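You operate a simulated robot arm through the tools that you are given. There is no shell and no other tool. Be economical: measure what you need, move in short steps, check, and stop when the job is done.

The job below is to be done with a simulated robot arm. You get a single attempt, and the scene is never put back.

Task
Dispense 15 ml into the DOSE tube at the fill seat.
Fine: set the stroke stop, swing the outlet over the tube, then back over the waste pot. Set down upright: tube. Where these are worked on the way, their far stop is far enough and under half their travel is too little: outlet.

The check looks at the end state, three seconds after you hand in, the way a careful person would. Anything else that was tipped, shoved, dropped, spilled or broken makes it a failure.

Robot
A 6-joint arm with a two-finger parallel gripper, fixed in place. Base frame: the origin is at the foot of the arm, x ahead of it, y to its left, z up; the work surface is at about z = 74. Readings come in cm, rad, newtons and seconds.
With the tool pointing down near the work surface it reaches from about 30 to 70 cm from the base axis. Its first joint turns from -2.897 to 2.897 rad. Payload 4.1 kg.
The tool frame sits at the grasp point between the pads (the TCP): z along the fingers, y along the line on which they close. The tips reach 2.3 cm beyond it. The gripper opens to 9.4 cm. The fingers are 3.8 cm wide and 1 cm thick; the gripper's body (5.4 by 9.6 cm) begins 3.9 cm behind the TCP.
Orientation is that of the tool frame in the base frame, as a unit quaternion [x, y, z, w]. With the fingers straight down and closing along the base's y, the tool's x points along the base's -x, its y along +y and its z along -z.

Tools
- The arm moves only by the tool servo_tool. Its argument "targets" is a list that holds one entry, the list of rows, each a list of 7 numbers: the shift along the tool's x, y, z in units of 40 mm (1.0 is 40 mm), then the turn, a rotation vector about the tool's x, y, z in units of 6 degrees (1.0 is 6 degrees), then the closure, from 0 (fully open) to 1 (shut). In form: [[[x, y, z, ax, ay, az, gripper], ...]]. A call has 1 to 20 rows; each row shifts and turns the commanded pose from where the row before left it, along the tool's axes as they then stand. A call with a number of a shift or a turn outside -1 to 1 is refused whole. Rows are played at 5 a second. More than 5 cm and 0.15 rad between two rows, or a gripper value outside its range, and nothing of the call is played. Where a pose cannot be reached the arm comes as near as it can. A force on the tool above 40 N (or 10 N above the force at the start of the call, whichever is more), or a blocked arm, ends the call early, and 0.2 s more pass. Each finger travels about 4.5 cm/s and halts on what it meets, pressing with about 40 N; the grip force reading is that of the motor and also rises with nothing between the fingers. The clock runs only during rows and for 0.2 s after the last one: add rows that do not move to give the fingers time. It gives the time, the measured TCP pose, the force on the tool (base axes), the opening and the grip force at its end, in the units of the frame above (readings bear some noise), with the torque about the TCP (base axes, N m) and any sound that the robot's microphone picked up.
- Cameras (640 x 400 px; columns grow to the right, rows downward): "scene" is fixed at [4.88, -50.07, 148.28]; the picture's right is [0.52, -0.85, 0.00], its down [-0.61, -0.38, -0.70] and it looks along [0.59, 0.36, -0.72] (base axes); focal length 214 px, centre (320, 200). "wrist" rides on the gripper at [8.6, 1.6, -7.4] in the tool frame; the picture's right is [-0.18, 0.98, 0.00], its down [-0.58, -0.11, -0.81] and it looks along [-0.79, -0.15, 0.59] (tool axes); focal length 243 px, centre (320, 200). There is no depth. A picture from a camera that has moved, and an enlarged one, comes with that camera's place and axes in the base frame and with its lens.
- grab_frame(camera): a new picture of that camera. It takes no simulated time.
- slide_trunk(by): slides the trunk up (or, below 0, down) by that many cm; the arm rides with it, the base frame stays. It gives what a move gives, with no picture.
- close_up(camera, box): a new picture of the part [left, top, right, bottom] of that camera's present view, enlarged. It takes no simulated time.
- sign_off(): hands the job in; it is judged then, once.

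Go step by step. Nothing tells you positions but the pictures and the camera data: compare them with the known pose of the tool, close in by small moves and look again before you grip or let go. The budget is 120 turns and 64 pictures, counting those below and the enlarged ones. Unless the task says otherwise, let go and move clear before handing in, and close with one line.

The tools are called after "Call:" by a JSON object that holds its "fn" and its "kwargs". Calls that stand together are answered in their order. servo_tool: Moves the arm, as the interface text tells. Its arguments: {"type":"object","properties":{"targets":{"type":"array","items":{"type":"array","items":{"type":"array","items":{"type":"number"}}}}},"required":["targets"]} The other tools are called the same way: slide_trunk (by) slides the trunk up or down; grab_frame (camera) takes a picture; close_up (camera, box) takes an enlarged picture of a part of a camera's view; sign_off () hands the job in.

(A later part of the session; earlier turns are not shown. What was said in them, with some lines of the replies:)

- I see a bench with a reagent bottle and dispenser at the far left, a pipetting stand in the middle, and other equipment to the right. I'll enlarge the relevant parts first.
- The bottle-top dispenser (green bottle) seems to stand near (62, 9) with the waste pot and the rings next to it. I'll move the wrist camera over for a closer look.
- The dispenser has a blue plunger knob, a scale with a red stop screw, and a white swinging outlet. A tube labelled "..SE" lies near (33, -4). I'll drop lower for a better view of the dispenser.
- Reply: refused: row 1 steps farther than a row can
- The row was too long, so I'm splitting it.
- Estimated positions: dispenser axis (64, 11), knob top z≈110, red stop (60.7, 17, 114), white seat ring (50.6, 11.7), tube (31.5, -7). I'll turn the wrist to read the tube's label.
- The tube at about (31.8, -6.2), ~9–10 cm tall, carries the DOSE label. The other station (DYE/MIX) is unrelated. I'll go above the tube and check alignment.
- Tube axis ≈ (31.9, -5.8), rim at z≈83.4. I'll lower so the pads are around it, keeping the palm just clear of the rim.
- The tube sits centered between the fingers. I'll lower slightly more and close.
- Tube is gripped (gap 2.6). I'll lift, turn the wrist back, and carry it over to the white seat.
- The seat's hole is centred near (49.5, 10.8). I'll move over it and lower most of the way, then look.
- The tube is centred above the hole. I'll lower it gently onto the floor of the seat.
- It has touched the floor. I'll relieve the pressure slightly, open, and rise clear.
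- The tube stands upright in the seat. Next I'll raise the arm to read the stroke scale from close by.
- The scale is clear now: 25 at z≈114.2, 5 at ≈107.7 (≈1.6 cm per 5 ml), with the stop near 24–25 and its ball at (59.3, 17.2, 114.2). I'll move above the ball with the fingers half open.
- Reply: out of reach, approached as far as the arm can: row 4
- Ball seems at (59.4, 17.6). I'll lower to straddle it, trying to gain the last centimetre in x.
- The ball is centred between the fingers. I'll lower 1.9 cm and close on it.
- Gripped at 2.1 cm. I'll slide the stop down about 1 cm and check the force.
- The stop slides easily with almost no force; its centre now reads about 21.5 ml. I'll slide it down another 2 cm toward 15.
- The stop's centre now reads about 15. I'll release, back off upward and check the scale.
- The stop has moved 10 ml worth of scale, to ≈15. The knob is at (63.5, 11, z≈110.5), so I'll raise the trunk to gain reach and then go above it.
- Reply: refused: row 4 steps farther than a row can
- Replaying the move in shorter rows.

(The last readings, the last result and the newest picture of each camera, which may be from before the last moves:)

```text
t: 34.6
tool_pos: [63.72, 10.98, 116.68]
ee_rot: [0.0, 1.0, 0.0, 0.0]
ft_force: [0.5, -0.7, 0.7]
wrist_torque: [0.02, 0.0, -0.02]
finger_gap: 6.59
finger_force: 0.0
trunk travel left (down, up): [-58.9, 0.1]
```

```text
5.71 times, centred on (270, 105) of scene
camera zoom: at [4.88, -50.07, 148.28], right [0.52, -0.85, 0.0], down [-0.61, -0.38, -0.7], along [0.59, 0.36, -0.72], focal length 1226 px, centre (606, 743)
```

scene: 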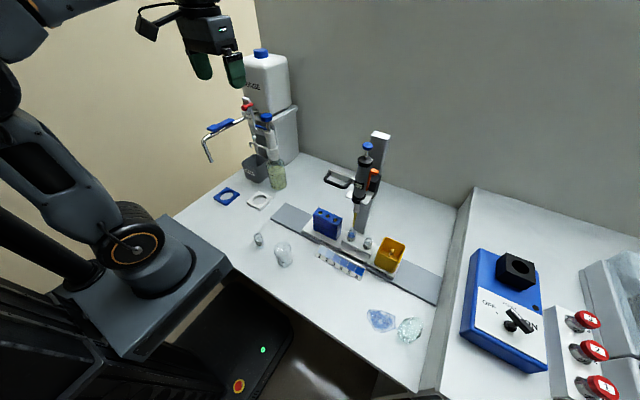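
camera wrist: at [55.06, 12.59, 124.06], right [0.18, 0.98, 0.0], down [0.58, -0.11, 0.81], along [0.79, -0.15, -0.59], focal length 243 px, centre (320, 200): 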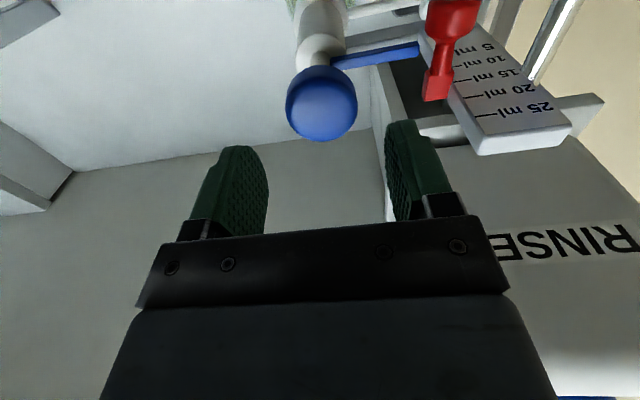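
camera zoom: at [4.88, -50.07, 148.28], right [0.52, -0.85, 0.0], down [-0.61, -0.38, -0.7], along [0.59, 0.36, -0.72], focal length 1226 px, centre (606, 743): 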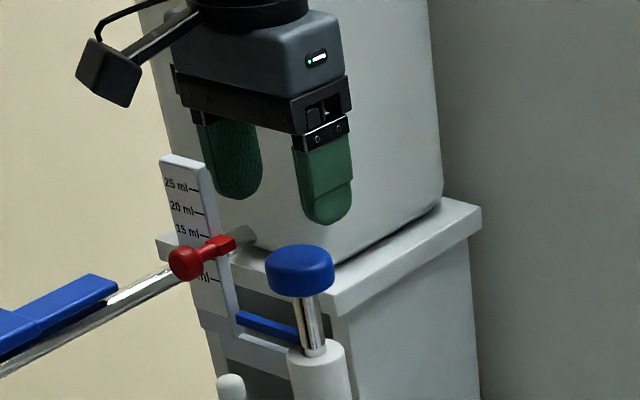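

Aligned with the knob (63.7, 11.1). I'll lower to straddle it and close.

Call:
{"fn": "servo_tool", "kwargs": {"targets": [[[0, 0, 0.6, 0, 0, 0, 0.3], [0, 0, 0.6, 0, 0, 0, 0.3], [0, 0, 0.55, 0, 0, 0, 0.3], [0, 0, 0, 0, 0, 0, 0.4], [0, 0, 0, 0, 0, 0, 0.6], [0, 0, 0, 0, 0, 0, 0.8], [0, 0, 0, 0, 0, 0, 0.8], [0, 0, 0, 0, 0, 0, 0.8]]]}}

Call:
{"fn": "close_up", "kwargs": {"camera": "scene", "box": [230, 70, 310, 140]}}

```text
t: 36.4
tool_pos: [63.7, 11.1, 109.71]
ee_rot: [0.0, 1.0, 0.0, -0.001]
ft_force: [-0.4, 3.1, -0.4]
wrist_torque: [0.08, -0.2, 0.09]
finger_gap: 4.52
finger_force: 44.6
trunk travel left (down, up): [-58.9, 0.1]
```

```text
5.71 times, centred on (270, 105) of scene
camera zoom: at [4.88, -50.07, 148.28], right [0.52, -0.85, 0.0], down [-0.61, -0.38, -0.7], along [0.59, 0.36, -0.72], focal length 1226 px, centre (606, 743)
```

zoom: 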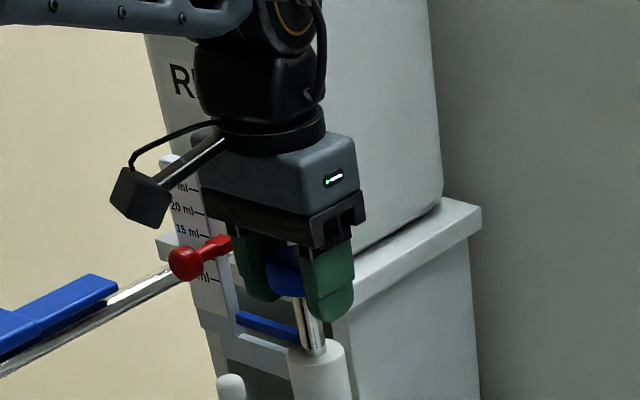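

Knob is gripped. I'll pull up 4 cm first, then creep toward the stop.

Call:
{"fn": "servo_tool", "kwargs": {"targets": [[[0, 0, -0.2, 0, 0, 0, 0.8], [0, 0, -0.2, 0, 0, 0, 0.8], [0, 0, -0.2, 0, 0, 0, 0.8], [0, 0, -0.2, 0, 0, 0, 0.8], [0, 0, -0.2, 0, 0, 0, 0.8], [0, 0, 0, 0, 0, 0, 0.8]]]}}

Call:
{"fn": "close_up", "kwargs": {"camera": "scene", "box": [230, 70, 310, 140]}}

```text
t: 37.8
tool_pos: [63.67, 11.01, 113.81]
ee_rot: [0.0, 1.0, 0.0, -0.001]
ft_force: [-5.8, -2.0, -2.1]
wrist_torque: [-0.14, 0.56, 0.04]
finger_gap: 4.48
finger_force: 45.0
trunk travel left (down, up): [-58.9, 0.1]
```

```text
5.71 times, centred on (270, 105) of scene
camera zoom: at [4.88, -50.07, 148.28], right [0.52, -0.85, 0.0], down [-0.61, -0.38, -0.7], along [0.59, 0.36, -0.72], focal length 1226 px, centre (606, 743)
```

zoom: 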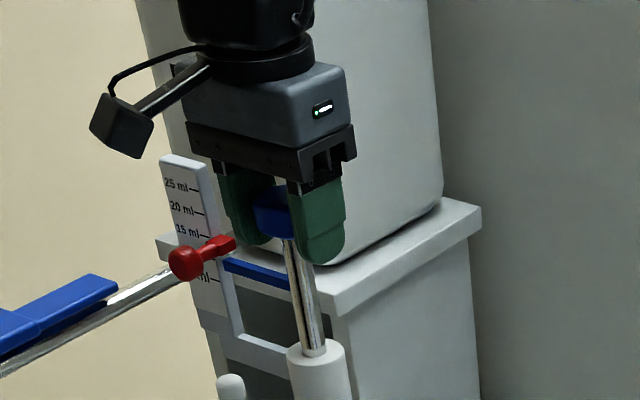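

The index is close beneath the stop. Creeping up in 1 mm steps.

Call:
{"fn": "servo_tool", "kwargs": {"targets": [[[0, 0, -0.03, 0, 0, 0, 0.8], [0, 0, -0.03, 0, 0, 0, 0.8], [0, 0, -0.03, 0, 0, 0, 0.8], [0, 0, -0.03, 0, 0, 0, 0.8], [0, 0, 0, 0, 0, 0, 0.8]]]}}

```text
t: 39.0
tool_pos: [63.58, 11.1, 114.27]
ee_rot: [0.0, 1.0, 0.0, 0.0]
ft_force: [-5.4, -2.0, -2.1]
wrist_torque: [0.0, 0.54, -0.12]
finger_gap: 4.51
finger_force: 45.0
trunk travel left (down, up): [-58.9, 0.1]
```

Call:
{"fn": "servo_tool", "kwargs": {"targets": [[[0, 0, -0.025, 0, 0, 0, 0.8], [0, 0, -0.025, 0, 0, 0, 0.8], [0, 0, -0.02, 0, 0, 0, 0.8], [0, 0, 0, 0, 0, 0, 0.8]]]}}

Call:
{"fn": "close_up", "kwargs": {"camera": "scene", "box": [240, 90, 290, 140]}}

```text
t: 40.0
tool_pos: [63.66, 10.89, 114.53]
ee_rot: [0.0, 1.0, 0.001, 0.0]
ft_force: [-8.1, -1.6, -8.5]
wrist_torque: [0.05, -1.09, 0.09]
finger_gap: 4.55
finger_force: 45.5
trunk travel left (down, up): [-58.9, 0.1]
```

```text
8.00 times, centred on (265, 115) of scene
camera zoom: at [4.88, -50.07, 148.28], right [0.52, -0.85, 0.0], down [-0.61, -0.38, -0.7], along [0.59, 0.36, -0.72], focal length 1716 px, centre (760, 880)
```

zoom: 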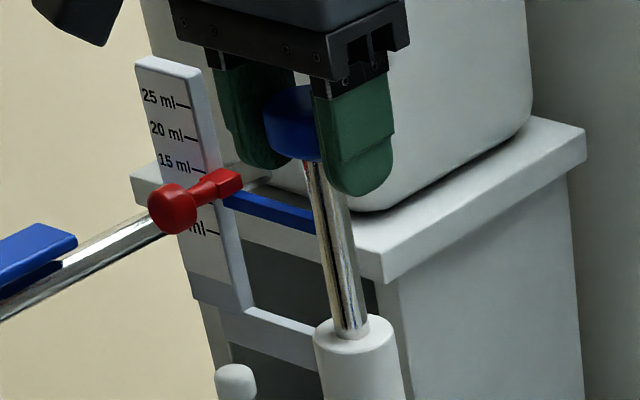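

Contact with the stop at 4.82 cm travel, which is 15 ml at 1.6 cm per 5 ml. I'll release the knob, back out, and tilt the tool so I can reach the outlet's ball from under the scale plate.

Call:
{"fn": "servo_tool", "kwargs": {"targets": [[[0, 0, 0.02, 0, 0, 0, 0.8], [0, 0, 0, 0, 0, 0, 0.6], [0, 0, 0, 0, 0, 0, 0.4], [0, 0, 0, 0, 0, 0, 0.3], [0, 0, 0, 0, 0, 0, 0.3], [0, 0, -0.7, 0, 0, 0, 0.3], [0, 0, -0.8, 0, 0, 0, 0.3], [1, 0, 0, 0, 0, 0, 0.3], [1, 0, 0, 0, 0, 0, 0.3], [1, 0, 0, 0, 0, 0, 0.3], [1, 0, 0, 0, 0, 0, 0.57], [0, 0.8, 0, 0, 0, 0, 0.57], [0, 0.8, 0, 0, 0, 0, 0.57], [0, 0.77, 0, 0, 0, 0, 0.57], [0, 0, 0, 0, 0, 0, 0.57]]]}}

Call:
{"fn": "close_up", "kwargs": {"camera": "scene", "box": [230, 80, 310, 160]}}

```text
t: 43.2
tool_pos: [47.67, 20.72, 120.53]
ee_rot: [0.0, 1.0, 0.0, 0.0]
ft_force: [0.4, 0.5, 0.0]
wrist_torque: [0.01, -0.01, -0.04]
finger_gap: 4.04
finger_force: 0.1
trunk travel left (down, up): [-58.9, 0.1]
```

```text
5.00 times, centred on (270, 120) of scene
camera zoom: at [4.88, -50.07, 148.28], right [0.52, -0.85, 0.0], down [-0.61, -0.38, -0.7], along [0.59, 0.36, -0.72], focal length 1072 px, centre (570, 600)
```

zoom: 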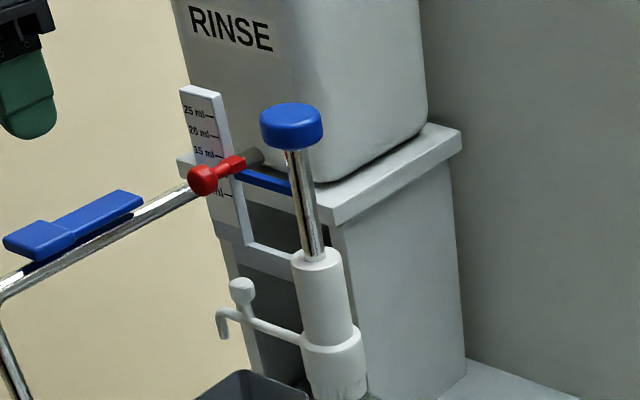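

The piston stays raised. Ball at about (63.1, 20.2, 98.7). I'll tilt the tool 54° forward in this free space.

Call:
{"fn": "servo_tool", "kwargs": {"targets": [[[0, 0, 0, 0, -1, 0, 0.57], [0, 0, 0, 0, -1, 0, 0.57], [0, 0, 0, 0, -1, 0, 0.57], [0, 0, 0, 0, -1, 0, 0.57], [0, 0, 0, 0, -1, 0, 0.57], [0, 0, 0, 0, -1, 0, 0.57], [0, 0, 0, 0, -1, 0, 0.57], [0, 0, 0, 0, -1, 0, 0.57], [0, 0, 0, 0, -1, 0, 0.57], [0, 0, 0, 0, 0, 0, 0.57]]]}}

```text
t: 45.4
tool_pos: [47.63, 20.42, 120.42]
ee_rot: [-0.001, 0.891, 0.0, 0.454]
ft_force: [0.4, 0.5, 0.8]
wrist_torque: [-0.03, -0.02, 0.0]
finger_gap: 4.04
finger_force: 0.0
trunk travel left (down, up): [-58.9, 0.1]
```

Tilted as wanted. Now I'll lower and move forward to a pre-grasp point in front of the ball.

Call:
{"fn": "servo_tool", "kwargs": {"targets": [[[0.809, 0, 0.588, 0, 0, 0, 0.57], [0.809, 0, 0.588, 0, 0, 0, 0.57], [0.809, 0, 0.588, 0, 0, 0, 0.57], [0.809, -0.05, 0.588, 0, 0, 0, 0.57], [-0.588, 0, 0.809, 0, 0, 0, 0.57], [-0.588, 0, 0.809, 0, 0, 0, 0.57], [0, 0, 0, 0, 0, 0, 0.57]]]}}

Call:
{"fn": "grab_frame", "kwargs": {"camera": "wrist"}}

Call:
{"fn": "close_up", "kwargs": {"camera": "scene", "box": [220, 80, 310, 170]}}

```text
t: 47.0
tool_pos: [55.67, 20.15, 104.44]
ee_rot: [0.0, 0.891, 0.0, 0.453]
ft_force: [-0.4, -3.5, -0.6]
wrist_torque: [0.07, -0.06, 0.16]
finger_gap: 4.02
finger_force: 0.0
trunk travel left (down, up): [-58.9, 0.1]
```

```text
17 pictures are left
camera wrist: at [44.48, 21.84, 101.8], right [0.11, 0.98, 0.15], down [-0.31, -0.11, 0.94], along [0.94, -0.15, 0.29], focal length 243 px, centre (320, 200)
```

wrist: 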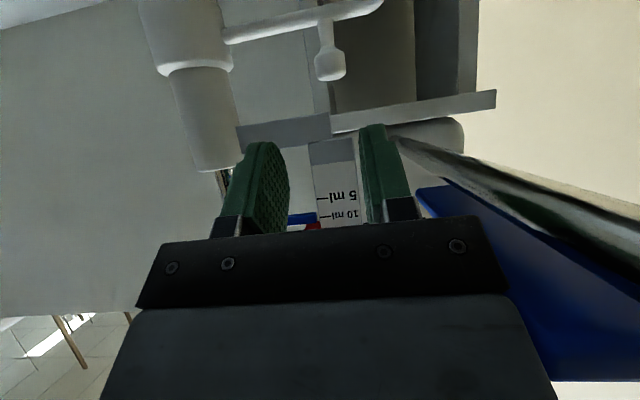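

```text
4.44 times, centred on (265, 125) of scene
camera zoom: at [4.88, -50.07, 148.28], right [0.52, -0.85, 0.0], down [-0.61, -0.38, -0.7], along [0.59, 0.36, -0.72], focal length 953 px, centre (564, 533)
```

zoom: 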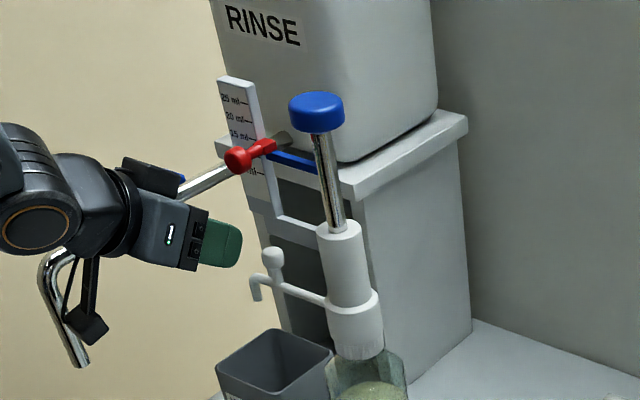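

A small sideways force shows; I'll check whether it persists before going on.

Call:
{"fn": "servo_tool", "kwargs": {"targets": [[[0, 0, 0, 0, 0, 0, 0.57], [0, 0, 0, 0, 0, 0, 0.57]]]}}

Call:
{"fn": "close_up", "kwargs": {"camera": "scene", "box": [210, 100, 270, 150]}}

```text
t: 47.6
tool_pos: [55.66, 20.13, 104.39]
ee_rot: [0.0, 0.891, 0.0, 0.454]
ft_force: [0.8, -4.4, -1.6]
wrist_torque: [0.03, -0.06, 0.17]
finger_gap: 4.03
finger_force: 0.0
trunk travel left (down, up): [-58.9, 0.1]
```

```text
8.00 times, centred on (240, 125) of scene
camera zoom: at [4.88, -50.07, 148.28], right [0.52, -0.85, 0.0], down [-0.61, -0.38, -0.7], along [0.59, 0.36, -0.72], focal length 1716 px, centre (960, 800)
```

zoom: 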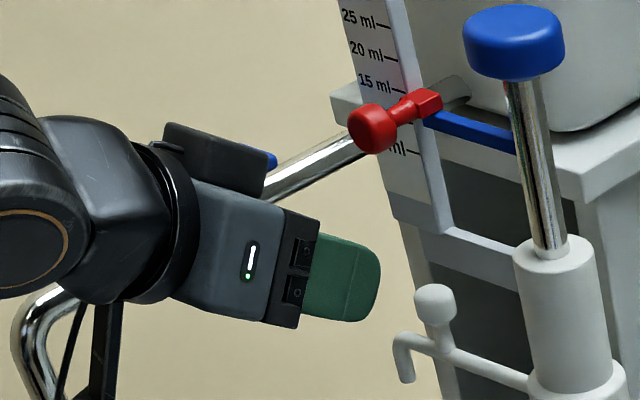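

The contact persists, apparently the hand's left side against the chrome spout near (52, 25, 105). I'll move off it at once and yaw the tool 30° so the hand approaches from the right side.

Call:
{"fn": "servo_tool", "kwargs": {"targets": [[[0, -0.3, 0, 0, 0, 0, 0.57], [0, -0.4, 0, 0, 0, 0, 0.57], [0.44, -0.2, -0.607, 0, 0, 0, 0.57], [0, 0, 0, -0.809, 0, -0.588, 0.57], [0, 0, 0, -0.809, 0, -0.588, 0.57], [0, 0, 0, -0.809, 0, -0.588, 0.57], [0, 0, 0, -0.809, 0, -0.588, 0.57], [0, 0, 0, -0.809, 0, -0.588, 0.57], [0, 0, 0, 0, 0, 0, 0.57]]]}}

Call:
{"fn": "close_up", "kwargs": {"camera": "scene", "box": [190, 80, 310, 220]}}

```text
t: 49.6
tool_pos: [50.33, 21.12, 104.02]
ee_rot: [-0.156, 0.878, 0.071, 0.446]
ft_force: [-0.2, 0.2, -0.2]
wrist_torque: [0.01, 0.0, 0.02]
finger_gap: 4.04
finger_force: 0.0
out of reach, approached as far as the arm can: row 6, 7, 8
trunk travel left (down, up): [-58.9, 0.1]
```

```text
2.86 times, centred on (250, 150) of scene
camera zoom: at [4.88, -50.07, 148.28], right [0.52, -0.85, 0.0], down [-0.61, -0.38, -0.7], along [0.59, 0.36, -0.72], focal length 613 px, centre (520, 343)
```

zoom: 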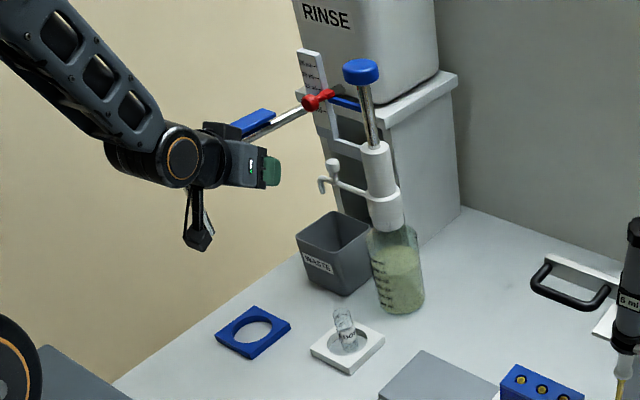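

Yawing hit a limit at about 20°, but the contact is gone. I'll undo part of the yaw (to ~12°) and read the pose.

Call:
{"fn": "servo_tool", "kwargs": {"targets": [[[0, 0, 0, 0.809, 0, 0.588, 0.57], [0, 0, 0, 0, 0, 0, 0.57], [0, 0, 0, 0, 0, 0, 0.57]]]}}

```text
t: 50.4
tool_pos: [50.15, 21.11, 104.13]
ee_rot: [-0.11, 0.885, 0.046, 0.449]
ft_force: [-0.2, -0.1, -0.7]
wrist_torque: [0.03, -0.01, 0.02]
finger_gap: 4.05
finger_force: 0.1
trunk travel left (down, up): [-58.9, 0.1]
```

Call:
{"fn": "servo_tool", "kwargs": {"targets": [[[0, -0.5, 0, 0, 0, 0, 0.57], [0, -0.4, 0, 0, 0, 0, 0.57], [0, 0, 0, 0, 0, 0, 0.57]]]}}

```text
t: 51.2
tool_pos: [51.15, 17.64, 104.08]
ee_rot: [-0.11, 0.885, 0.047, 0.45]
ft_force: [-0.4, 0.5, 1.3]
wrist_torque: [-0.01, 0.01, -0.02]
finger_gap: 4.05
finger_force: 0.1
trunk travel left (down, up): [-58.9, 0.1]
```

Clear and controllable now at 14° yaw. I'll advance part way toward the ball and look.

Call:
{"fn": "servo_tool", "kwargs": {"targets": [[[-0.45, -0.06, 0.5, 0, 0, 0, 0.57], [-0.4, -0.05, 0.5, 0, 0, 0, 0.57], [0, 0, 0.6, 0, 0, 0, 0.57], [0, 0, 0, 0, 0, 0, 0.57]]]}}

Call:
{"fn": "grab_frame", "kwargs": {"camera": "wrist"}}

Call:
{"fn": "close_up", "kwargs": {"camera": "scene", "box": [220, 90, 300, 170]}}

```text
t: 52.2
tool_pos: [58.18, 18.91, 103.06]
ee_rot: [-0.111, 0.885, 0.047, 0.449]
ft_force: [0.4, -0.4, 0.5]
wrist_torque: [0.03, 0.02, 0.01]
finger_gap: 4.04
finger_force: 0.1
trunk travel left (down, up): [-58.9, 0.1]
```

```text
13 pictures are left
camera wrist: at [46.97, 17.69, 100.47], right [-0.13, 0.98, 0.13], down [-0.28, -0.16, 0.95], along [0.95, 0.09, 0.29], focal length 243 px, centre (320, 200)
```

wrist: 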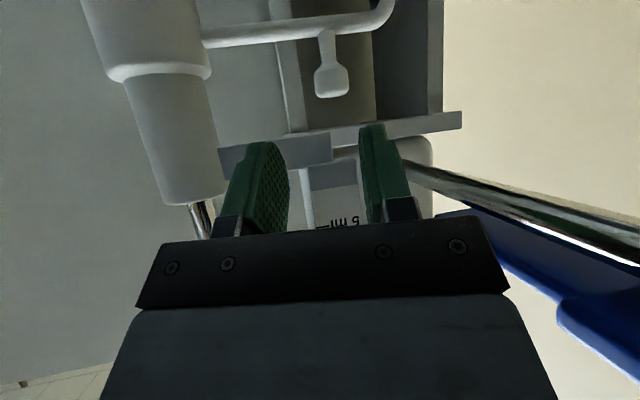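

```text
5.00 times, centred on (260, 130) of scene
camera zoom: at [4.88, -50.07, 148.28], right [0.52, -0.85, 0.0], down [-0.61, -0.38, -0.7], along [0.59, 0.36, -0.72], focal length 1072 px, centre (620, 550)
```

zoom: 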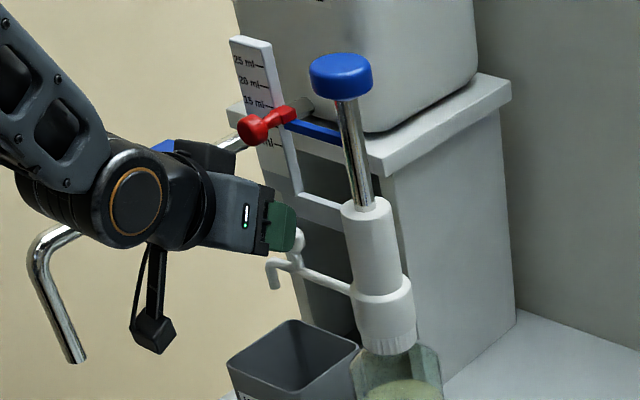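

Combining the rays puts the ball nearer (64.3, 21.0, 97.8), with the pipe at z≈94.5; the spout hasn't shifted. I'll advance along the finger axis so the tips straddle the ball.

Call:
{"fn": "servo_tool", "kwargs": {"targets": [[[0, 0.13, 0.5, 0, 0, 0, 0.57], [0, 0, 0.5, 0, 0, 0, 0.57], [0, 0, 0.4, 0, 0, 0, 0.57], [0, 0, 0, 0, 0, 0, 0.57]]]}}

Call:
{"fn": "grab_frame", "kwargs": {"camera": "wrist"}}

```text
t: 53.2
tool_pos: [62.65, 20.35, 99.7]
ee_rot: [-0.111, 0.885, 0.046, 0.449]
ft_force: [0.2, 0.4, 0.0]
wrist_torque: [-0.01, 0.02, 0.02]
finger_gap: 4.05
finger_force: 0.0
trunk travel left (down, up): [-58.9, 0.1]
```

```text
11 pictures are left
camera wrist: at [51.31, 19.26, 97.07], right [-0.13, 0.98, 0.13], down [-0.28, -0.16, 0.95], along [0.95, 0.09, 0.29], focal length 243 px, centre (320, 200)
```

wrist: 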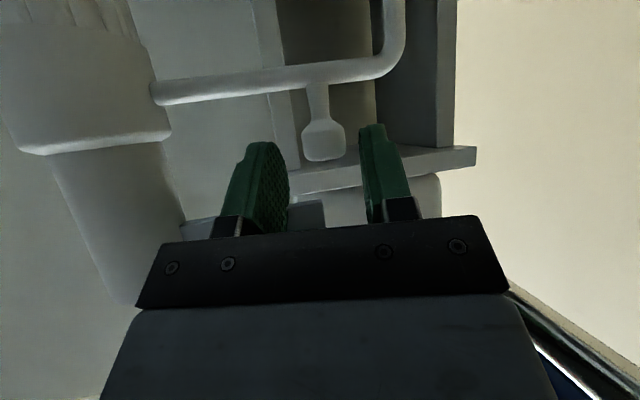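

The ball is right at the fingertips. I'll advance 1 cm more and close on it.

Call:
{"fn": "servo_tool", "kwargs": {"targets": [[[0, 0, 0.15, 0, 0, 0, 0.57], [0, 0, 0.1, 0, 0, 0, 0.57], [0, 0, 0, 0, 0, 0, 0.7], [0, 0, 0, 0, 0, 0, 0.8], [0, 0, 0, 0, 0, 0, 0.9], [0, 0, 0, 0, 0, 0, 0.9], [0, 0, 0, 0, 0, 0, 0.9]]]}}

```text
t: 54.8
tool_pos: [63.21, 20.96, 99.19]
ee_rot: [-0.111, 0.885, 0.046, 0.45]
ft_force: [-4.3, 20.2, -0.5]
wrist_torque: [0.34, 0.09, 0.15]
finger_gap: 2.07
finger_force: 45.1
trunk travel left (down, up): [-58.9, 0.1]
```

Ball gripped. I'll begin the swing along its arc about the dispenser axis, first 24°.

Call:
{"fn": "servo_tool", "kwargs": {"targets": [[[0, 0.06, 0, 0, 0, 0, 0.9], [0.153, 0.057, -0.21, 0, 0, 0, 0.9], [0.153, 0.057, -0.21, 0, 0, 0, 0.9], [0.157, 0, -0.216, 0, 0, 0, 0.9], [0.157, 0, -0.216, 0, 0, 0, 0.9], [0, 0, 0, 0, 0, 0, 0.9]]]}}

Call:
{"fn": "close_up", "kwargs": {"camera": "scene", "box": [220, 90, 320, 190]}}

```text
t: 56.2
tool_pos: [59.17, 19.95, 99.19]
ee_rot: [-0.109, 0.885, 0.048, 0.45]
ft_force: [7.5, -12.6, 1.1]
wrist_torque: [-0.3, -0.11, 0.0]
finger_gap: 2.07
finger_force: 45.3
trunk travel left (down, up): [-58.9, 0.1]
```

```text
4.00 times, centred on (270, 140) of scene
camera zoom: at [4.88, -50.07, 148.28], right [0.52, -0.85, 0.0], down [-0.61, -0.38, -0.7], along [0.59, 0.36, -0.72], focal length 858 px, centre (520, 440)
```

zoom: 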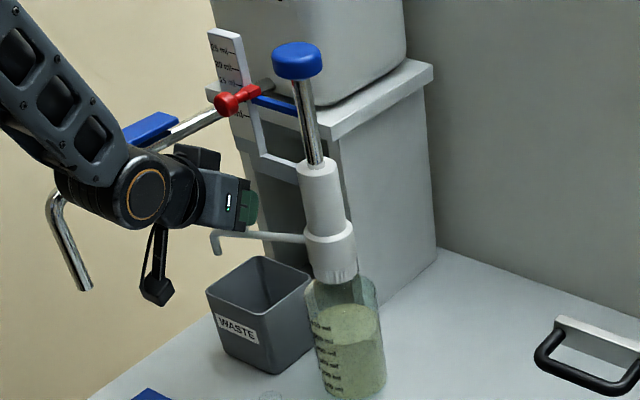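

The outlet is following. Continuing another 24° with a slight inward correction.

Call:
{"fn": "servo_tool", "kwargs": {"targets": [[[0.149, -0.11, -0.205, 0, 0, 0, 0.9], [0.149, -0.11, -0.205, 0, 0, 0, 0.9], [0.138, -0.129, -0.189, 0, 0, 0, 0.9], [0.138, -0.129, -0.189, 0, 0, 0, 0.9], [0, 0, 0, 0, 0, 0, 0.9]]]}}

```text
t: 57.4
tool_pos: [55.45, 17.61, 99.24]
ee_rot: [-0.108, 0.887, 0.042, 0.447]
ft_force: [2.3, 1.8, -5.6]
wrist_torque: [0.1, -0.33, 0.29]
finger_gap: 2.06
finger_force: 45.3
trunk travel left (down, up): [-58.9, 0.1]
```

On the arc with low forces, at about 138°. Next another 36°.

Call:
{"fn": "servo_tool", "kwargs": {"targets": [[[0.12, -0.171, -0.166, 0, 0, 0, 0.9], [0.12, -0.171, -0.166, 0, 0, 0, 0.9], [0.097, -0.21, -0.134, 0, 0, 0, 0.9], [0.097, -0.21, -0.134, 0, 0, 0, 0.9], [0.069, -0.239, -0.095, 0, 0, 0, 0.9], [0.069, -0.239, -0.095, 0, 0, 0, 0.9], [0, 0, 0, 0, 0, 0, 0.9]]]}}

Call:
{"fn": "close_up", "kwargs": {"camera": "scene", "box": [220, 110, 310, 215]}}

```text
t: 58.0
tool_pos: [54.52, 17.05, 99.14]
ee_rot: [-0.1, 0.886, 0.042, 0.452]
ft_force: [24.5, -19.4, -8.7]
wrist_torque: [-0.27, -0.13, -0.35]
finger_gap: 2.12
finger_force: 44.7
out of reach, approached as far as the arm can: row 1, 2, 3
trunk travel left (down, up): [-58.9, 0.1]
stopped in row 3: the force on the tool passed its limit at 43 N (the readings are from after the stop); the commanded pose is now the measured one
```

```text
3.81 times, centred on (265, 162) of scene
camera zoom: at [4.88, -50.07, 148.28], right [0.52, -0.85, 0.0], down [-0.61, -0.38, -0.7], along [0.59, 0.36, -0.72], focal length 817 px, centre (530, 343)
```

zoom: 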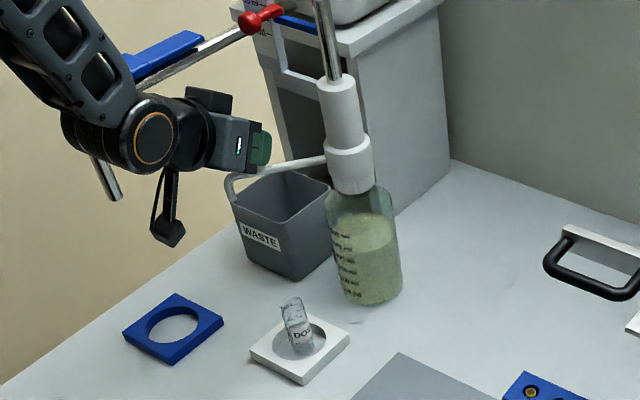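

The arm's wrist is at a limit, but the ball is now out from under the plate. I'll release it, back off, and straighten the tool so I can push the rest of the way from above.

Call:
{"fn": "servo_tool", "kwargs": {"targets": [[[0, 0, 0, 0, 0, 0, 0.8], [0, 0, 0, 0, 0, 0, 0.65], [0, 0, 0, 0, 0, 0, 0.55], [0, 0, 0, 0, 0, 0, 0.55], [0, 0, -0.5, 0, 0, 0, 0.55], [0, 0, -0.6, 0, 0, 0, 0.55], [-0.6, 0, -0.6, 0, 0, 0, 0.55], [-0.6, 0, -0.6, 0, 0, 0, 0.55], [0, 0, 0, 0, 0, 0, 0.55]]]}}

Call:
{"fn": "servo_tool", "kwargs": {"targets": [[[0, 0, 0, 0, 1, 0, 1], [0, 0, 0, 0, 1, 0, 1], [0, 0, 0, 0, 1, 0, 1], [0, 0, 0, 0, 1, 0, 1], [0, 0, 0, 0, 1, 0, 1], [0, 0, 0, 0, 1, 0, 1], [0, 0, 0, 0, 1, 0, 1], [0, 0, 0, 0, 1, 0, 1], [0, 0, 0, 0, 1, 0, 1], [0, 0, 0, 0, 0, 1, 1], [0, 0, 0, 0, 0, 1, 1], [0, 0, 0, 0, 0, 0, 1]]]}}

```text
t: 60.0
tool_pos: [49.46, 16.29, 108.83]
ee_rot: [-0.105, 0.885, 0.043, 0.452]
ft_force: [-1.0, 0.2, 0.3]
wrist_torque: [-0.03, 0.01, -0.02]
finger_gap: 4.24
finger_force: 0.1
trunk travel left (down, up): [-58.9, 0.1]
```

```text
t: 62.6
tool_pos: [49.61, 16.12, 108.78]
ee_rot: [-0.002, 0.999, -0.01, 0.04]
ft_force: [-0.4, 0.5, 0.1]
wrist_torque: [0.03, 0.04, -0.02]
finger_gap: 0.0
finger_force: 39.9
out of reach, approached as far as the arm can: row 3
trunk travel left (down, up): [-58.9, 0.1]
```

Call:
{"fn": "servo_tool", "kwargs": {"targets": [[[0, 0, 0, 0, 0.76, 0, 1], [0, 0, 0, 0, 0, 0, 1]]]}}

Call:
{"fn": "grab_frame", "kwargs": {"camera": "wrist"}}

```text
t: 63.2
tool_pos: [49.62, 16.04, 108.69]
ee_rot: [-0.001, 1.0, -0.01, -0.001]
ft_force: [0.7, -0.4, 0.7]
wrist_torque: [0.0, 0.0, 0.04]
finger_gap: 0.01
finger_force: 39.8
trunk travel left (down, up): [-58.9, 0.1]
```

```text
8 pictures are left
camera wrist: at [40.95, 17.86, 116.11], right [0.18, 0.98, -0.02], down [0.58, -0.09, 0.81], along [0.79, -0.16, -0.59], focal length 243 px, centre (320, 200)
```

wrist: 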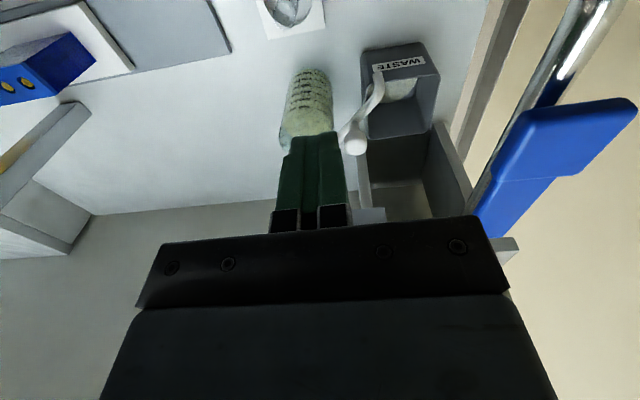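

The ball is at (56.6, 17.8, 98). I'll use a mild 24° tilt (clears both the stop knob and the rinse spout) to straddle it again.

Call:
{"fn": "servo_tool", "kwargs": {"targets": [[[0, 0, 0, 0, -1, 0, 0.57], [0, 0, 0, 0, -1, 0, 0.57], [0, 0, 0, 0, -1, 0, 0.57], [0, 0, 0, 0, -1, 0, 0.57], [-0.5, 0.44, 0, 0, 0, 0, 0.57], [0, 0, 0.7, 0, 0, 0, 0.57], [0, 0, 0.7, 0, 0, 0, 0.57], [0, 0, 0, 0, 0, 0, 0.57]]]}}

Call:
{"fn": "grab_frame", "kwargs": {"camera": "wrist"}}

```text
t: 65.0
tool_pos: [53.62, 17.5, 104.45]
ee_rot: [-0.003, 0.978, -0.01, 0.208]
ft_force: [-1.0, 0.6, -0.5]
wrist_torque: [-0.02, 0.05, -0.03]
finger_gap: 4.04
finger_force: 0.1
trunk travel left (down, up): [-58.9, 0.1]
```

```text
7 pictures are left
camera wrist: at [42.85, 19.27, 107.74], right [0.17, 0.98, 0.06], down [0.2, -0.09, 0.98], along [0.96, -0.15, -0.21], focal length 243 px, centre (320, 200)
```

wrist: 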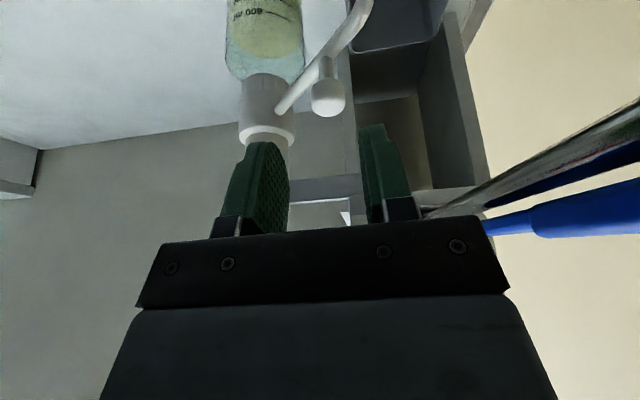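

The ball is centred between the fingers. Advancing 6 cm and closing.

Call:
{"fn": "servo_tool", "kwargs": {"targets": [[[0, 0.08, 0.6, 0, 0, 0, 0.57], [0, 0, 0.6, 0, 0, 0, 0.57], [0, 0, 0.3, 0, 0, 0, 0.57], [0, 0, 0, 0, 0, 0, 0.7], [0, 0, 0, 0, 0, 0, 0.85], [0, 0, 0, 0, 0, 0, 0.9], [0, 0, 0, 0, 0, 0, 0.9]]]}}

```text
t: 66.6
tool_pos: [56.11, 17.98, 98.88]
ee_rot: [-0.003, 0.978, -0.01, 0.208]
ft_force: [-1.6, 1.7, -1.2]
wrist_torque: [0.11, -0.13, 0.03]
finger_gap: 2.05
finger_force: 44.9
trunk travel left (down, up): [-58.9, 0.1]
```

Gripped with low force. Continuing the arc.

Call:
{"fn": "servo_tool", "kwargs": {"targets": [[[0.125, -0.186, -0.055, 0, 0, 0, 0.9], [0.125, -0.186, -0.055, 0, 0, 0, 0.9], [0.092, -0.206, -0.04, 0, 0, 0, 0.9], [0.092, -0.206, -0.04, 0, 0, 0, 0.9], [0, 0, 0, 0, 0, 0, 0.9]]]}}

```text
t: 67.8
tool_pos: [54.38, 14.82, 98.97]
ee_rot: [-0.003, 0.978, -0.01, 0.208]
ft_force: [-7.7, 5.6, -7.8]
wrist_torque: [0.19, -0.31, 0.25]
finger_gap: 2.05
finger_force: 44.4
trunk travel left (down, up): [-58.9, 0.1]
```

Call:
{"fn": "servo_tool", "kwargs": {"targets": [[[0.08, -0.22, -0.035, 0, 0, 0, 0.9], [0.08, -0.22, -0.035, 0, 0, 0, 0.9], [0.04, -0.22, -0.018, 0, 0, 0, 0.9], [0, 0, 0, 0, 0, 0, 0.9]]]}}

Call:
{"fn": "close_up", "kwargs": {"camera": "scene", "box": [230, 120, 310, 210]}}

```text
t: 68.8
tool_pos: [53.58, 12.21, 99.07]
ee_rot: [-0.003, 0.978, -0.009, 0.208]
ft_force: [1.9, 1.2, -8.9]
wrist_torque: [0.07, -0.18, 0.27]
finger_gap: 2.06
finger_force: 44.6
trunk travel left (down, up): [-58.9, 0.1]
```

```text
4.44 times, centred on (270, 165) of scene
camera zoom: at [4.88, -50.07, 148.28], right [0.52, -0.85, 0.0], down [-0.61, -0.38, -0.7], along [0.59, 0.36, -0.72], focal length 953 px, centre (542, 356)
```

zoom: 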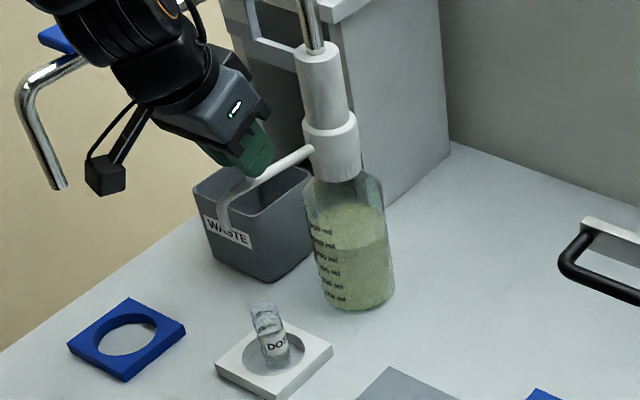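

The tip is around (49.9, 12.9) and the tube at (50.2, 11). I'll go on the last degrees until the far stop or alignment.

Call:
{"fn": "servo_tool", "kwargs": {"targets": [[[0.01, -0.18, -0.005, 0, 0, 0, 0.9], [0, -0.12, 0, 0, 0, 0, 0.9], [0, 0, 0, 0, 0, 0, 0.9]]]}}

```text
t: 69.6
tool_pos: [53.38, 11.06, 98.96]
ee_rot: [-0.004, 0.978, -0.009, 0.207]
ft_force: [-0.7, 2.8, -8.9]
wrist_torque: [0.04, -0.15, 0.28]
finger_gap: 2.05
finger_force: 45.0
trunk travel left (down, up): [-58.9, 0.1]
```

Call:
{"fn": "close_up", "kwargs": {"camera": "scene", "box": [235, 145, 295, 205]}}

```text
6.67 times, centred on (265, 175) of scene
camera zoom: at [4.88, -50.07, 148.28], right [0.52, -0.85, 0.0], down [-0.61, -0.38, -0.7], along [0.59, 0.36, -0.72], focal length 1430 px, centre (687, 367)
```

zoom: 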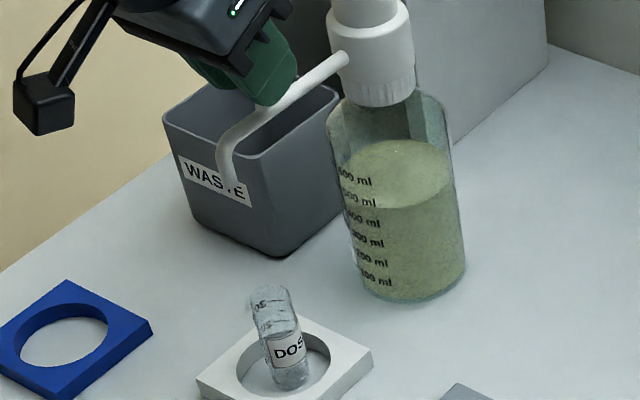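

In this view the tip lies right on the tube's axis line at z≈92. I'll release the ball and go over to the plunger knob.

Call:
{"fn": "servo_tool", "kwargs": {"targets": [[[0, 0, 0, 0, 0, 0, 0.8], [0, 0, 0, 0, 0, 0, 0.65], [0, 0, 0, 0, 0, 0, 0.55], [0, 0, 0, 0, 0, 0, 0.55], [0, 0, -0.6, 0, 0, 0, 0.55], [0, 0, -0.8, 0, 0, 0, 0.55], [0, 0, -0.8, 0, 0, 0, 0.55], [0, 0, -0.8, 0, 1, 0, 0.55], [0, 0, -0.8, 0, 1, 0, 0.55], [0, 0, -0.8, 0, 1, 0, 0.3], [0, 0, -0.8, 0, 1, 0, 0.3], [0, 0, 0, 0, 0, 0, 0.3]]]}}

```text
t: 72.2
tool_pos: [46.56, 11.71, 119.69]
ee_rot: [-0.001, 1.0, -0.01, 0.0]
ft_force: [-1.1, -0.1, -0.2]
wrist_torque: [0.04, 0.0, -0.04]
finger_gap: 6.61
finger_force: 0.1
trunk travel left (down, up): [-58.9, 0.1]
```

Call:
{"fn": "servo_tool", "kwargs": {"targets": [[[-0.9, -0.15, -0.2, 0, 0, 0, 0.3], [-0.9, 0, 0, 0, 0, 0, 0.3], [-0.9, 0, 0, 0, 0, 0, 0.3], [-0.9, 0, 0, 0, 0, 0, 0.3], [-0.68, 0, 0, 0, 0, 0, 0.3], [0, 0, 0, 0, 0, 0, 0.3], [0, 0, 0, 0, 0, 0, 0.3]]]}}

Call:
{"fn": "grab_frame", "kwargs": {"camera": "wrist"}}

```text
t: 73.8
tool_pos: [63.52, 10.91, 120.02]
ee_rot: [-0.001, 1.0, -0.01, -0.001]
ft_force: [-1.3, 0.1, -0.8]
wrist_torque: [-0.02, 0.02, -0.02]
finger_gap: 6.59
finger_force: 0.1
trunk travel left (down, up): [-58.9, 0.1]
```

```text
4 pictures are left
camera wrist: at [54.9, 12.69, 127.54], right [0.18, 0.98, -0.02], down [0.58, -0.09, 0.81], along [0.79, -0.16, -0.59], focal length 243 px, centre (320, 200)
```

wrist: 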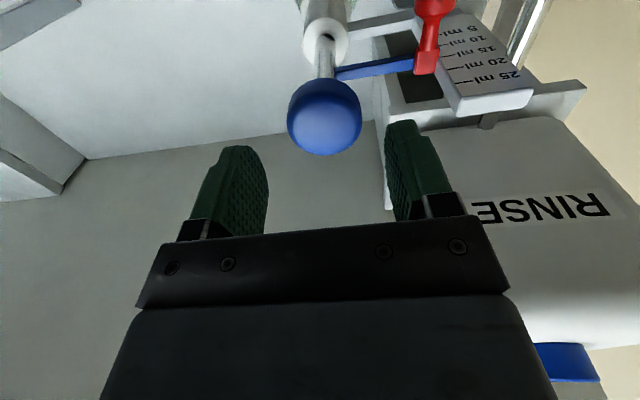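

The knob is still raised and centred. I'll lower, grip it, and then press down.

Call:
{"fn": "servo_tool", "kwargs": {"targets": [[[0, 0.03, 0.7, 0, 0, 0, 0.3], [0, 0, 0.68, 0, 0, 0, 0.3], [0, 0, 0, 0, 0, 0, 0.5], [0, 0, 0, 0, 0, 0, 0.7], [0, 0, 0, 0, 0, 0, 0.8], [0, 0, 0, 0, 0, 0, 0.8]]]}}

Call:
{"fn": "servo_tool", "kwargs": {"targets": [[[0, 0, 0.15, 0, 0, 0, 0.8], [0, 0, 0.15, 0, 0, 0, 0.8], [0, 0, 0.15, 0, 0, 0, 0.8], [0, 0, 0.15, 0, 0, 0, 0.8], [0, 0, 0.15, 0, 0, 0, 0.8], [0, 0, 0.15, 0, 0, 0, 0.8], [0, 0, 0.15, 0, 0, 0, 0.8], [0, 0, 0, 0, 0, 0, 0.8]]]}}

```text
t: 75.2
tool_pos: [63.52, 11.02, 114.62]
ee_rot: [-0.002, 1.0, -0.01, 0.0]
ft_force: [0.1, 2.1, -2.3]
wrist_torque: [0.06, -0.62, 0.09]
finger_gap: 4.54
finger_force: 44.9
trunk travel left (down, up): [-58.9, 0.1]
```

```text
t: 77.0
tool_pos: [63.57, 11.12, 110.52]
ee_rot: [-0.002, 1.0, -0.011, 0.001]
ft_force: [-14.2, 8.9, 0.4]
wrist_torque: [0.08, 0.33, 0.09]
finger_gap: 4.51
finger_force: 45.0
trunk travel left (down, up): [-58.9, 0.1]
```

Pressed 4.1 cm; finishing the last 7–8 mm slowly until it bottoms.

Call:
{"fn": "servo_tool", "kwargs": {"targets": [[[0, 0, 0.08, 0, 0, 0, 0.8], [0, 0, 0.06, 0, 0, 0, 0.8], [0, 0, 0.04, 0, 0, 0, 0.8], [0, 0, 0.03, 0, 0, 0, 0.8], [0, 0, 0.02, 0, 0, 0, 0.8], [0, 0, 0, 0, 0, 0, 0.8]]]}}

Call:
{"fn": "close_up", "kwargs": {"camera": "scene", "box": [225, 90, 315, 210]}}

```text
t: 78.4
tool_pos: [63.57, 10.99, 109.82]
ee_rot: [-0.001, 1.0, -0.01, 0.004]
ft_force: [-7.2, 12.0, 17.4]
wrist_torque: [0.02, 0.66, 0.09]
finger_gap: 4.52
finger_force: 44.9
trunk travel left (down, up): [-58.9, 0.1]
```

```text
3.33 times, centred on (270, 150) of scene
camera zoom: at [4.88, -50.07, 148.28], right [0.52, -0.85, 0.0], down [-0.61, -0.38, -0.7], along [0.59, 0.36, -0.72], focal length 715 px, centre (487, 367)
```

zoom: 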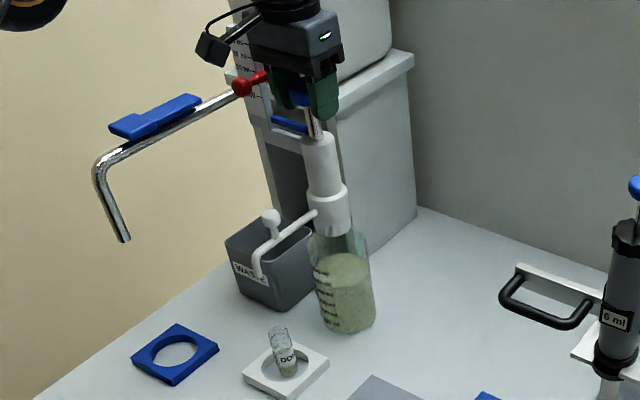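

The piston bottomed out (15 ml delivered) and liquid shows in the tube. Now I'll release the knob and back out, tilting again to take the outlet ball.

Call:
{"fn": "servo_tool", "kwargs": {"targets": [[[0, 0, -0.02, 0, 0, 0, 0.8], [0, 0, 0, 0, 0, 0, 0.6], [0, 0, 0, 0, 0, 0, 0.4], [0, 0, 0, 0, 0, 0, 0.3], [0, 0, 0, 0, 0, 0, 0.3], [0, 0, -0.7, 0, 0, 0, 0.3], [0, 0, -0.8, 0, 0, 0, 0.3], [1, 0, 0, 0, 0, 0, 0.3], [1, 0, 0, 0, 0, 0, 0.3], [1, 0, 0, 0, -1, 0, 0.57], [0.9, 0, 0, 0, -1, 0, 0.57], [0, 0, 0, 0, -1, 0, 0.57], [0, 0, 0, 0, -1, 0, 0.57], [0, 0, 0, 0, 0, 0, 0.57]]]}}

```text
t: 81.4
tool_pos: [47.91, 11.0, 115.23]
ee_rot: [-0.004, 0.978, -0.01, 0.209]
ft_force: [0.1, 0.5, -0.1]
wrist_torque: [-0.02, -0.01, 0.04]
finger_gap: 4.02
finger_force: 0.1
trunk travel left (down, up): [-58.9, 0.1]
```

Call:
{"fn": "servo_tool", "kwargs": {"targets": [[[0.2, 0, 0.9, 0, 0, 0, 0.57], [0.205, 0.05, 0.95, 0, 0, 0, 0.57], [0, 0, 0.92, 0, 0, 0, 0.57], [0, 0, 0.5, 0, 0, 0, 0.57], [0, 0, 0, 0, 0, 0, 0.57]]]}}

Call:
{"fn": "grab_frame", "kwargs": {"camera": "wrist"}}

```text
t: 82.6
tool_pos: [51.8, 10.86, 102.75]
ee_rot: [-0.003, 0.978, -0.009, 0.208]
ft_force: [-1.0, 0.9, 0.0]
wrist_torque: [0.02, 0.01, -0.04]
finger_gap: 4.06
finger_force: 0.2
trunk travel left (down, up): [-58.9, 0.1]
```

```text
2 pictures are left
camera wrist: at [40.81, 12.47, 105.92], right [0.17, 0.98, 0.06], down [0.2, -0.09, 0.98], along [0.96, -0.15, -0.21], focal length 243 px, centre (320, 200)
```

wrist: 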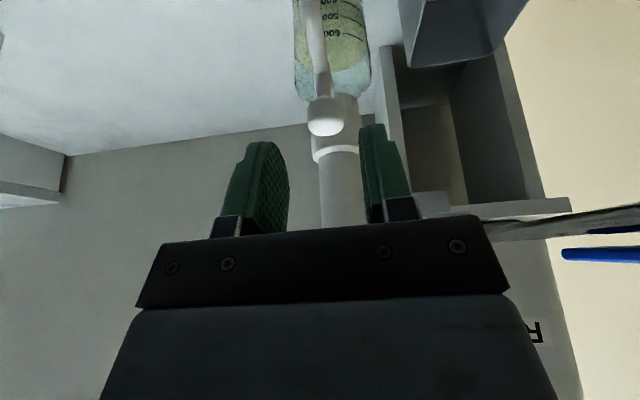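

Ball centred again. I'll advance, grip, and swing back along the same path.

Call:
{"fn": "servo_tool", "kwargs": {"targets": [[[0, 0.04, 0.55, 0, 0, 0, 0.57], [0, 0, 0.48, 0, 0, 0, 0.57], [0, 0, 0, 0, 0, 0, 0.7], [0, 0, 0, 0, 0, 0, 0.85], [0, 0, 0, 0, 0, 0, 0.9], [0, 0, 0, 0, 0, 0, 0.9]]]}}

Call:
{"fn": "servo_tool", "kwargs": {"targets": [[[-0.023, 0.144, 0.01, 0, 0, 0, 0.9], [-0.023, 0.144, 0.01, 0, 0, 0, 0.9], [-0.08, 0.326, 0.035, 0, 0, 0, 0.9], [-0.1, 0.326, 0.045, 0, 0, 0, 0.9], [0, 0, 0, 0, 0, 0, 0.9]]]}}

```text
t: 84.0
tool_pos: [53.49, 11.0, 98.9]
ee_rot: [-0.003, 0.978, -0.01, 0.208]
ft_force: [-0.3, 6.2, -0.2]
wrist_torque: [0.15, -0.24, 0.1]
finger_gap: 2.09
finger_force: 44.6
trunk travel left (down, up): [-58.9, 0.1]
```

```text
t: 85.2
tool_pos: [54.54, 14.72, 98.76]
ee_rot: [-0.003, 0.978, -0.008, 0.21]
ft_force: [-1.9, 0.6, 11.6]
wrist_torque: [0.1, 0.16, -0.05]
finger_gap: 2.08
finger_force: 44.6
trunk travel left (down, up): [-58.9, 0.1]
```

Call:
{"fn": "servo_tool", "kwargs": {"targets": [[[-0.08, 0.2, 0.036, 0, 0, 0, 0.9], [-0.085, 0.2, 0.037, 0, 0, 0, 0.9], [-0.11, 0.195, 0.05, 0, 0, 0, 0.9], [-0.12, 0.19, 0.053, 0, 0, 0, 0.9], [0, 0, 0, 0, 0, 0, 0.9]]]}}

```text
t: 86.4
tool_pos: [56.3, 17.72, 98.79]
ee_rot: [-0.003, 0.978, -0.01, 0.209]
ft_force: [3.3, -6.6, 14.4]
wrist_torque: [-0.05, 0.22, -0.22]
finger_gap: 2.08
finger_force: 44.7
trunk travel left (down, up): [-58.9, 0.1]
```

Continuing a little further with this grip to about 125°.

Call:
{"fn": "servo_tool", "kwargs": {"targets": [[[-0.13, 0.16, 0.058, 0, 0, 0, 0.9], [-0.135, 0.145, 0.06, 0, 0, 0, 0.9], [-0.14, 0.13, 0.063, 0, 0, 0, 0.9], [0, 0, 0, 0, 0, 0, 0.9]]]}}

```text
t: 87.4
tool_pos: [58.07, 19.48, 98.67]
ee_rot: [-0.004, 0.978, -0.009, 0.209]
ft_force: [4.1, -7.7, 12.8]
wrist_torque: [-0.1, 0.01, -0.14]
finger_gap: 2.07
finger_force: 45.3
trunk travel left (down, up): [-58.9, 0.1]
```

Now release, back away, and set the 54° tilt with 14° yaw for the last part under the plate.

Call:
{"fn": "servo_tool", "kwargs": {"targets": [[[0, 0, 0, 0, 0, 0, 0.8], [0, 0, 0, 0, 0, 0, 0.65], [0, 0, 0, 0, 0, 0, 0.57], [0, 0, 0, 0, 0, 0, 0.57], [0, 0, -0.8, 0, 0, 0, 0.57], [0, 0, -0.8, 0, 0, 0, 0.57], [0.6, -0.3, -0.6, 0, 0, 0, 0.57], [0.3, -0.3, -0.2, 0, 0, 0, 0.57], [0, 0, 0, 0, -1, 0, 0.57], [0, 0, 0, 0, -1, 0, 0.57], [0, 0, 0, 0, -1, 0, 0.57], [0, 0, 0, 0, -1, 0, 0.57], [0, 0, 0, 0, -1, 0, 0.57], [0, 0, 0, -0.809, 0, -0.588, 0.57], [0, 0, 0, -0.809, 0, -0.588, 0.57], [0, 0, 0, 0, 0, 0, 0.57]]]}}

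```text
t: 90.8
tool_pos: [50.78, 17.3, 105.97]
ee_rot: [-0.099, 0.887, 0.039, 0.45]
ft_force: [-0.2, 0.3, 0.2]
wrist_torque: [0.01, -0.02, 0.01]
finger_gap: 4.06
finger_force: 0.1
trunk travel left (down, up): [-58.9, 0.1]
```

Call:
{"fn": "servo_tool", "kwargs": {"targets": [[[0.2, 0.04, 0.45, 0, 0, 0, 0.57], [0.205, 0.045, 0.44, 0, 0, 0, 0.57], [0, 0, 0.7, 0, 0, 0, 0.57], [0, 0, 0, 0, 0, 0, 0.57]]]}}

Call:
{"fn": "grab_frame", "kwargs": {"camera": "wrist"}}

```text
t: 91.8
tool_pos: [54.72, 18.45, 100.93]
ee_rot: [-0.099, 0.886, 0.039, 0.45]
ft_force: [0.3, 0.3, -0.9]
wrist_torque: [0.05, 0.01, -0.01]
finger_gap: 4.03
finger_force: 0.0
trunk travel left (down, up): [-58.9, 0.1]
```

```text
1 pictures are left
camera wrist: at [43.55, 17.64, 98.26], right [-0.1, 0.99, 0.13], down [-0.28, -0.15, 0.95], along [0.95, 0.06, 0.29], focal length 243 px, centre (320, 200)
```

wrist: 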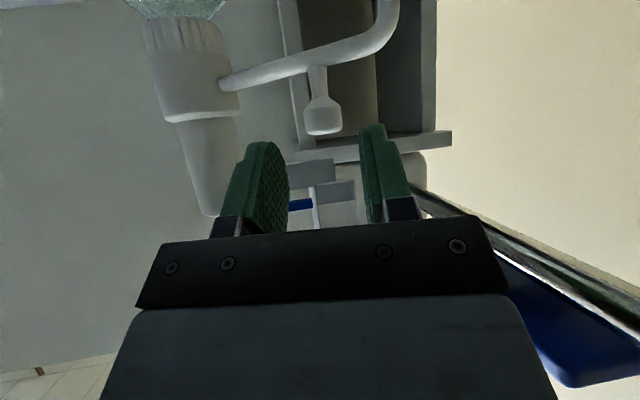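

The ball is centred between the tips. Advancing 3.2 cm, gripping, and resuming the arc.

Call:
{"fn": "servo_tool", "kwargs": {"targets": [[[0, 0.02, 0.45, 0, 0, 0, 0.57], [0, 0, 0.38, 0, 0, 0, 0.57], [0, 0, 0, 0, 0, 0, 0.7], [0, 0, 0, 0, 0, 0, 0.85], [0, 0, 0, 0, 0, 0, 0.9], [0, 0, 0, 0, 0, 0, 0.9]]]}}

Call:
{"fn": "servo_tool", "kwargs": {"targets": [[[-0.15, 0.085, 0.208, 0, 0, 0, 0.9], [-0.15, 0.065, 0.208, 0, 0, 0, 0.9], [-0.143, 0.03, 0.197, 0, 0, 0, 0.9], [-0.143, 0.01, 0.197, 0, 0, 0, 0.9], [0, 0, 0, 0, 0, 0, 0.9]]]}}

```text
t: 93.2
tool_pos: [57.21, 19.17, 98.75]
ee_rot: [-0.101, 0.887, 0.038, 0.45]
ft_force: [-9.5, 16.3, -1.2]
wrist_torque: [0.28, 0.04, 0.31]
finger_gap: 2.03
finger_force: 45.4
trunk travel left (down, up): [-58.9, 0.1]
```

```text
t: 94.4
tool_pos: [61.14, 20.55, 98.97]
ee_rot: [-0.099, 0.886, 0.038, 0.451]
ft_force: [-3.3, 13.6, -2.9]
wrist_torque: [0.21, 0.21, 0.07]
finger_gap: 2.07
finger_force: 44.9
trunk travel left (down, up): [-58.9, 0.1]
```

Nearly back: about 2 cm to go to the original position over the waste pot.

Call:
{"fn": "servo_tool", "kwargs": {"targets": [[[-0.1, 0.03, 0.14, 0, 0, 0, 0.9], [-0.1, 0.01, 0.14, 0, 0, 0, 0.9], [-0.1, 0, 0.13, 0, 0, 0, 0.9], [0, 0, 0, 0, 0, 0, 0.9]]]}}

```text
t: 95.4
tool_pos: [63.15, 20.93, 98.91]
ee_rot: [-0.097, 0.886, 0.039, 0.451]
ft_force: [-1.7, -11.0, 0.3]
wrist_torque: [-0.22, 0.14, -0.24]
finger_gap: 2.07
finger_force: 44.8
trunk travel left (down, up): [-58.9, 0.1]
```

The outlet is back at its original position over the waste pot. I'll release, retreat along the fingers' axis, and move clear.

Call:
{"fn": "servo_tool", "kwargs": {"targets": [[[0, 0, 0, 0, 0, 0, 0.8], [0, 0, 0, 0, 0, 0, 0.65], [0, 0, 0, 0, 0, 0, 0.57], [0, 0, 0, 0, 0, 0, 0.57], [0, 0, -0.6, 0, 0, 0, 0.57], [0, 0, -0.7, 0, 0, 0, 0.57], [0, 0, -0.7, 0, 0, 0, 0.57], [0, -0.5, -0.7, 0, 0, 0, 0.57], [0, -0.8, -0.5, 0, 0, 0, 0.57], [-0.5, -0.8, -0.3, 0, 0, 0, 0.57], [-0.5, -0.8, -0.3, 0, 1, 0, 0.57], [-0.5, -0.8, -0.3, 0, 1, 0, 0.57], [0, -0.8, -0.3, 0, 1, 0, 0.57], [0, 0, 0, 0, 1, 0, 0.57], [0, 0, 0, 0, 0, 0, 0.57]]]}}

Call:
{"fn": "close_up", "kwargs": {"camera": "scene", "box": [205, 75, 315, 215]}}

```text
t: 98.6
tool_pos: [56.0, 8.27, 112.32]
ee_rot: [-0.085, 0.934, -0.011, 0.347]
ft_force: [-0.3, -0.4, -0.2]
wrist_torque: [0.01, -0.02, 0.0]
finger_gap: 4.04
finger_force: 0.0
out of reach, approached as far as the arm can: row 10, 11, 12, 13
trunk travel left (down, up): [-58.9, 0.1]
```

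```text
2.86 times, centred on (260, 145) of scene
camera zoom: at [4.88, -50.07, 148.28], right [0.52, -0.85, 0.0], down [-0.61, -0.38, -0.7], along [0.59, 0.36, -0.72], focal length 613 px, centre (491, 357)
```

zoom: 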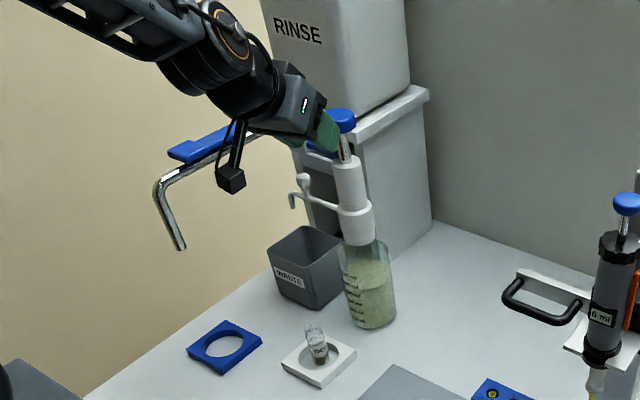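

The outlet hangs over the waste pot, the piston is down, and the DOSE tube is upright in its seat with liquid in it. I'll back the arm off further, then hand in.

Call:
{"fn": "servo_tool", "kwargs": {"targets": [[[0, 0, -0.8, 0, 0, 0, 0.57], [0, 0, -0.8, 0, 0, 0, 0.57], [0.3, 0, -0.7, 0, 0, 0, 0.57], [0, 0, 0, 0, 0, 0, 0.57]]]}}

```text
t: 99.6
tool_pos: [49.25, 7.96, 118.84]
ee_rot: [-0.088, 0.939, -0.006, 0.331]
ft_force: [-0.1, -1.1, 1.2]
wrist_torque: [0.0, 0.02, -0.03]
finger_gap: 4.06
finger_force: 0.0
trunk travel left (down, up): [-58.9, 0.1]
```

The arm is clear and nothing is being touched, so I'm handing in.

Call:
{"fn": "sign_off", "kwargs": {}}

```text
The job is handed in.
```

I dispensed about 15 ml into the DOSE tube, which stands upright in the white seat, and swung the outlet back over the waste pot. I judged the volume from the plunger's 4.82 cm of travel against the scale. Along the way the gripper briefly pressed the chrome rinse spout with about 4 N, but the pictures show no shift in it.
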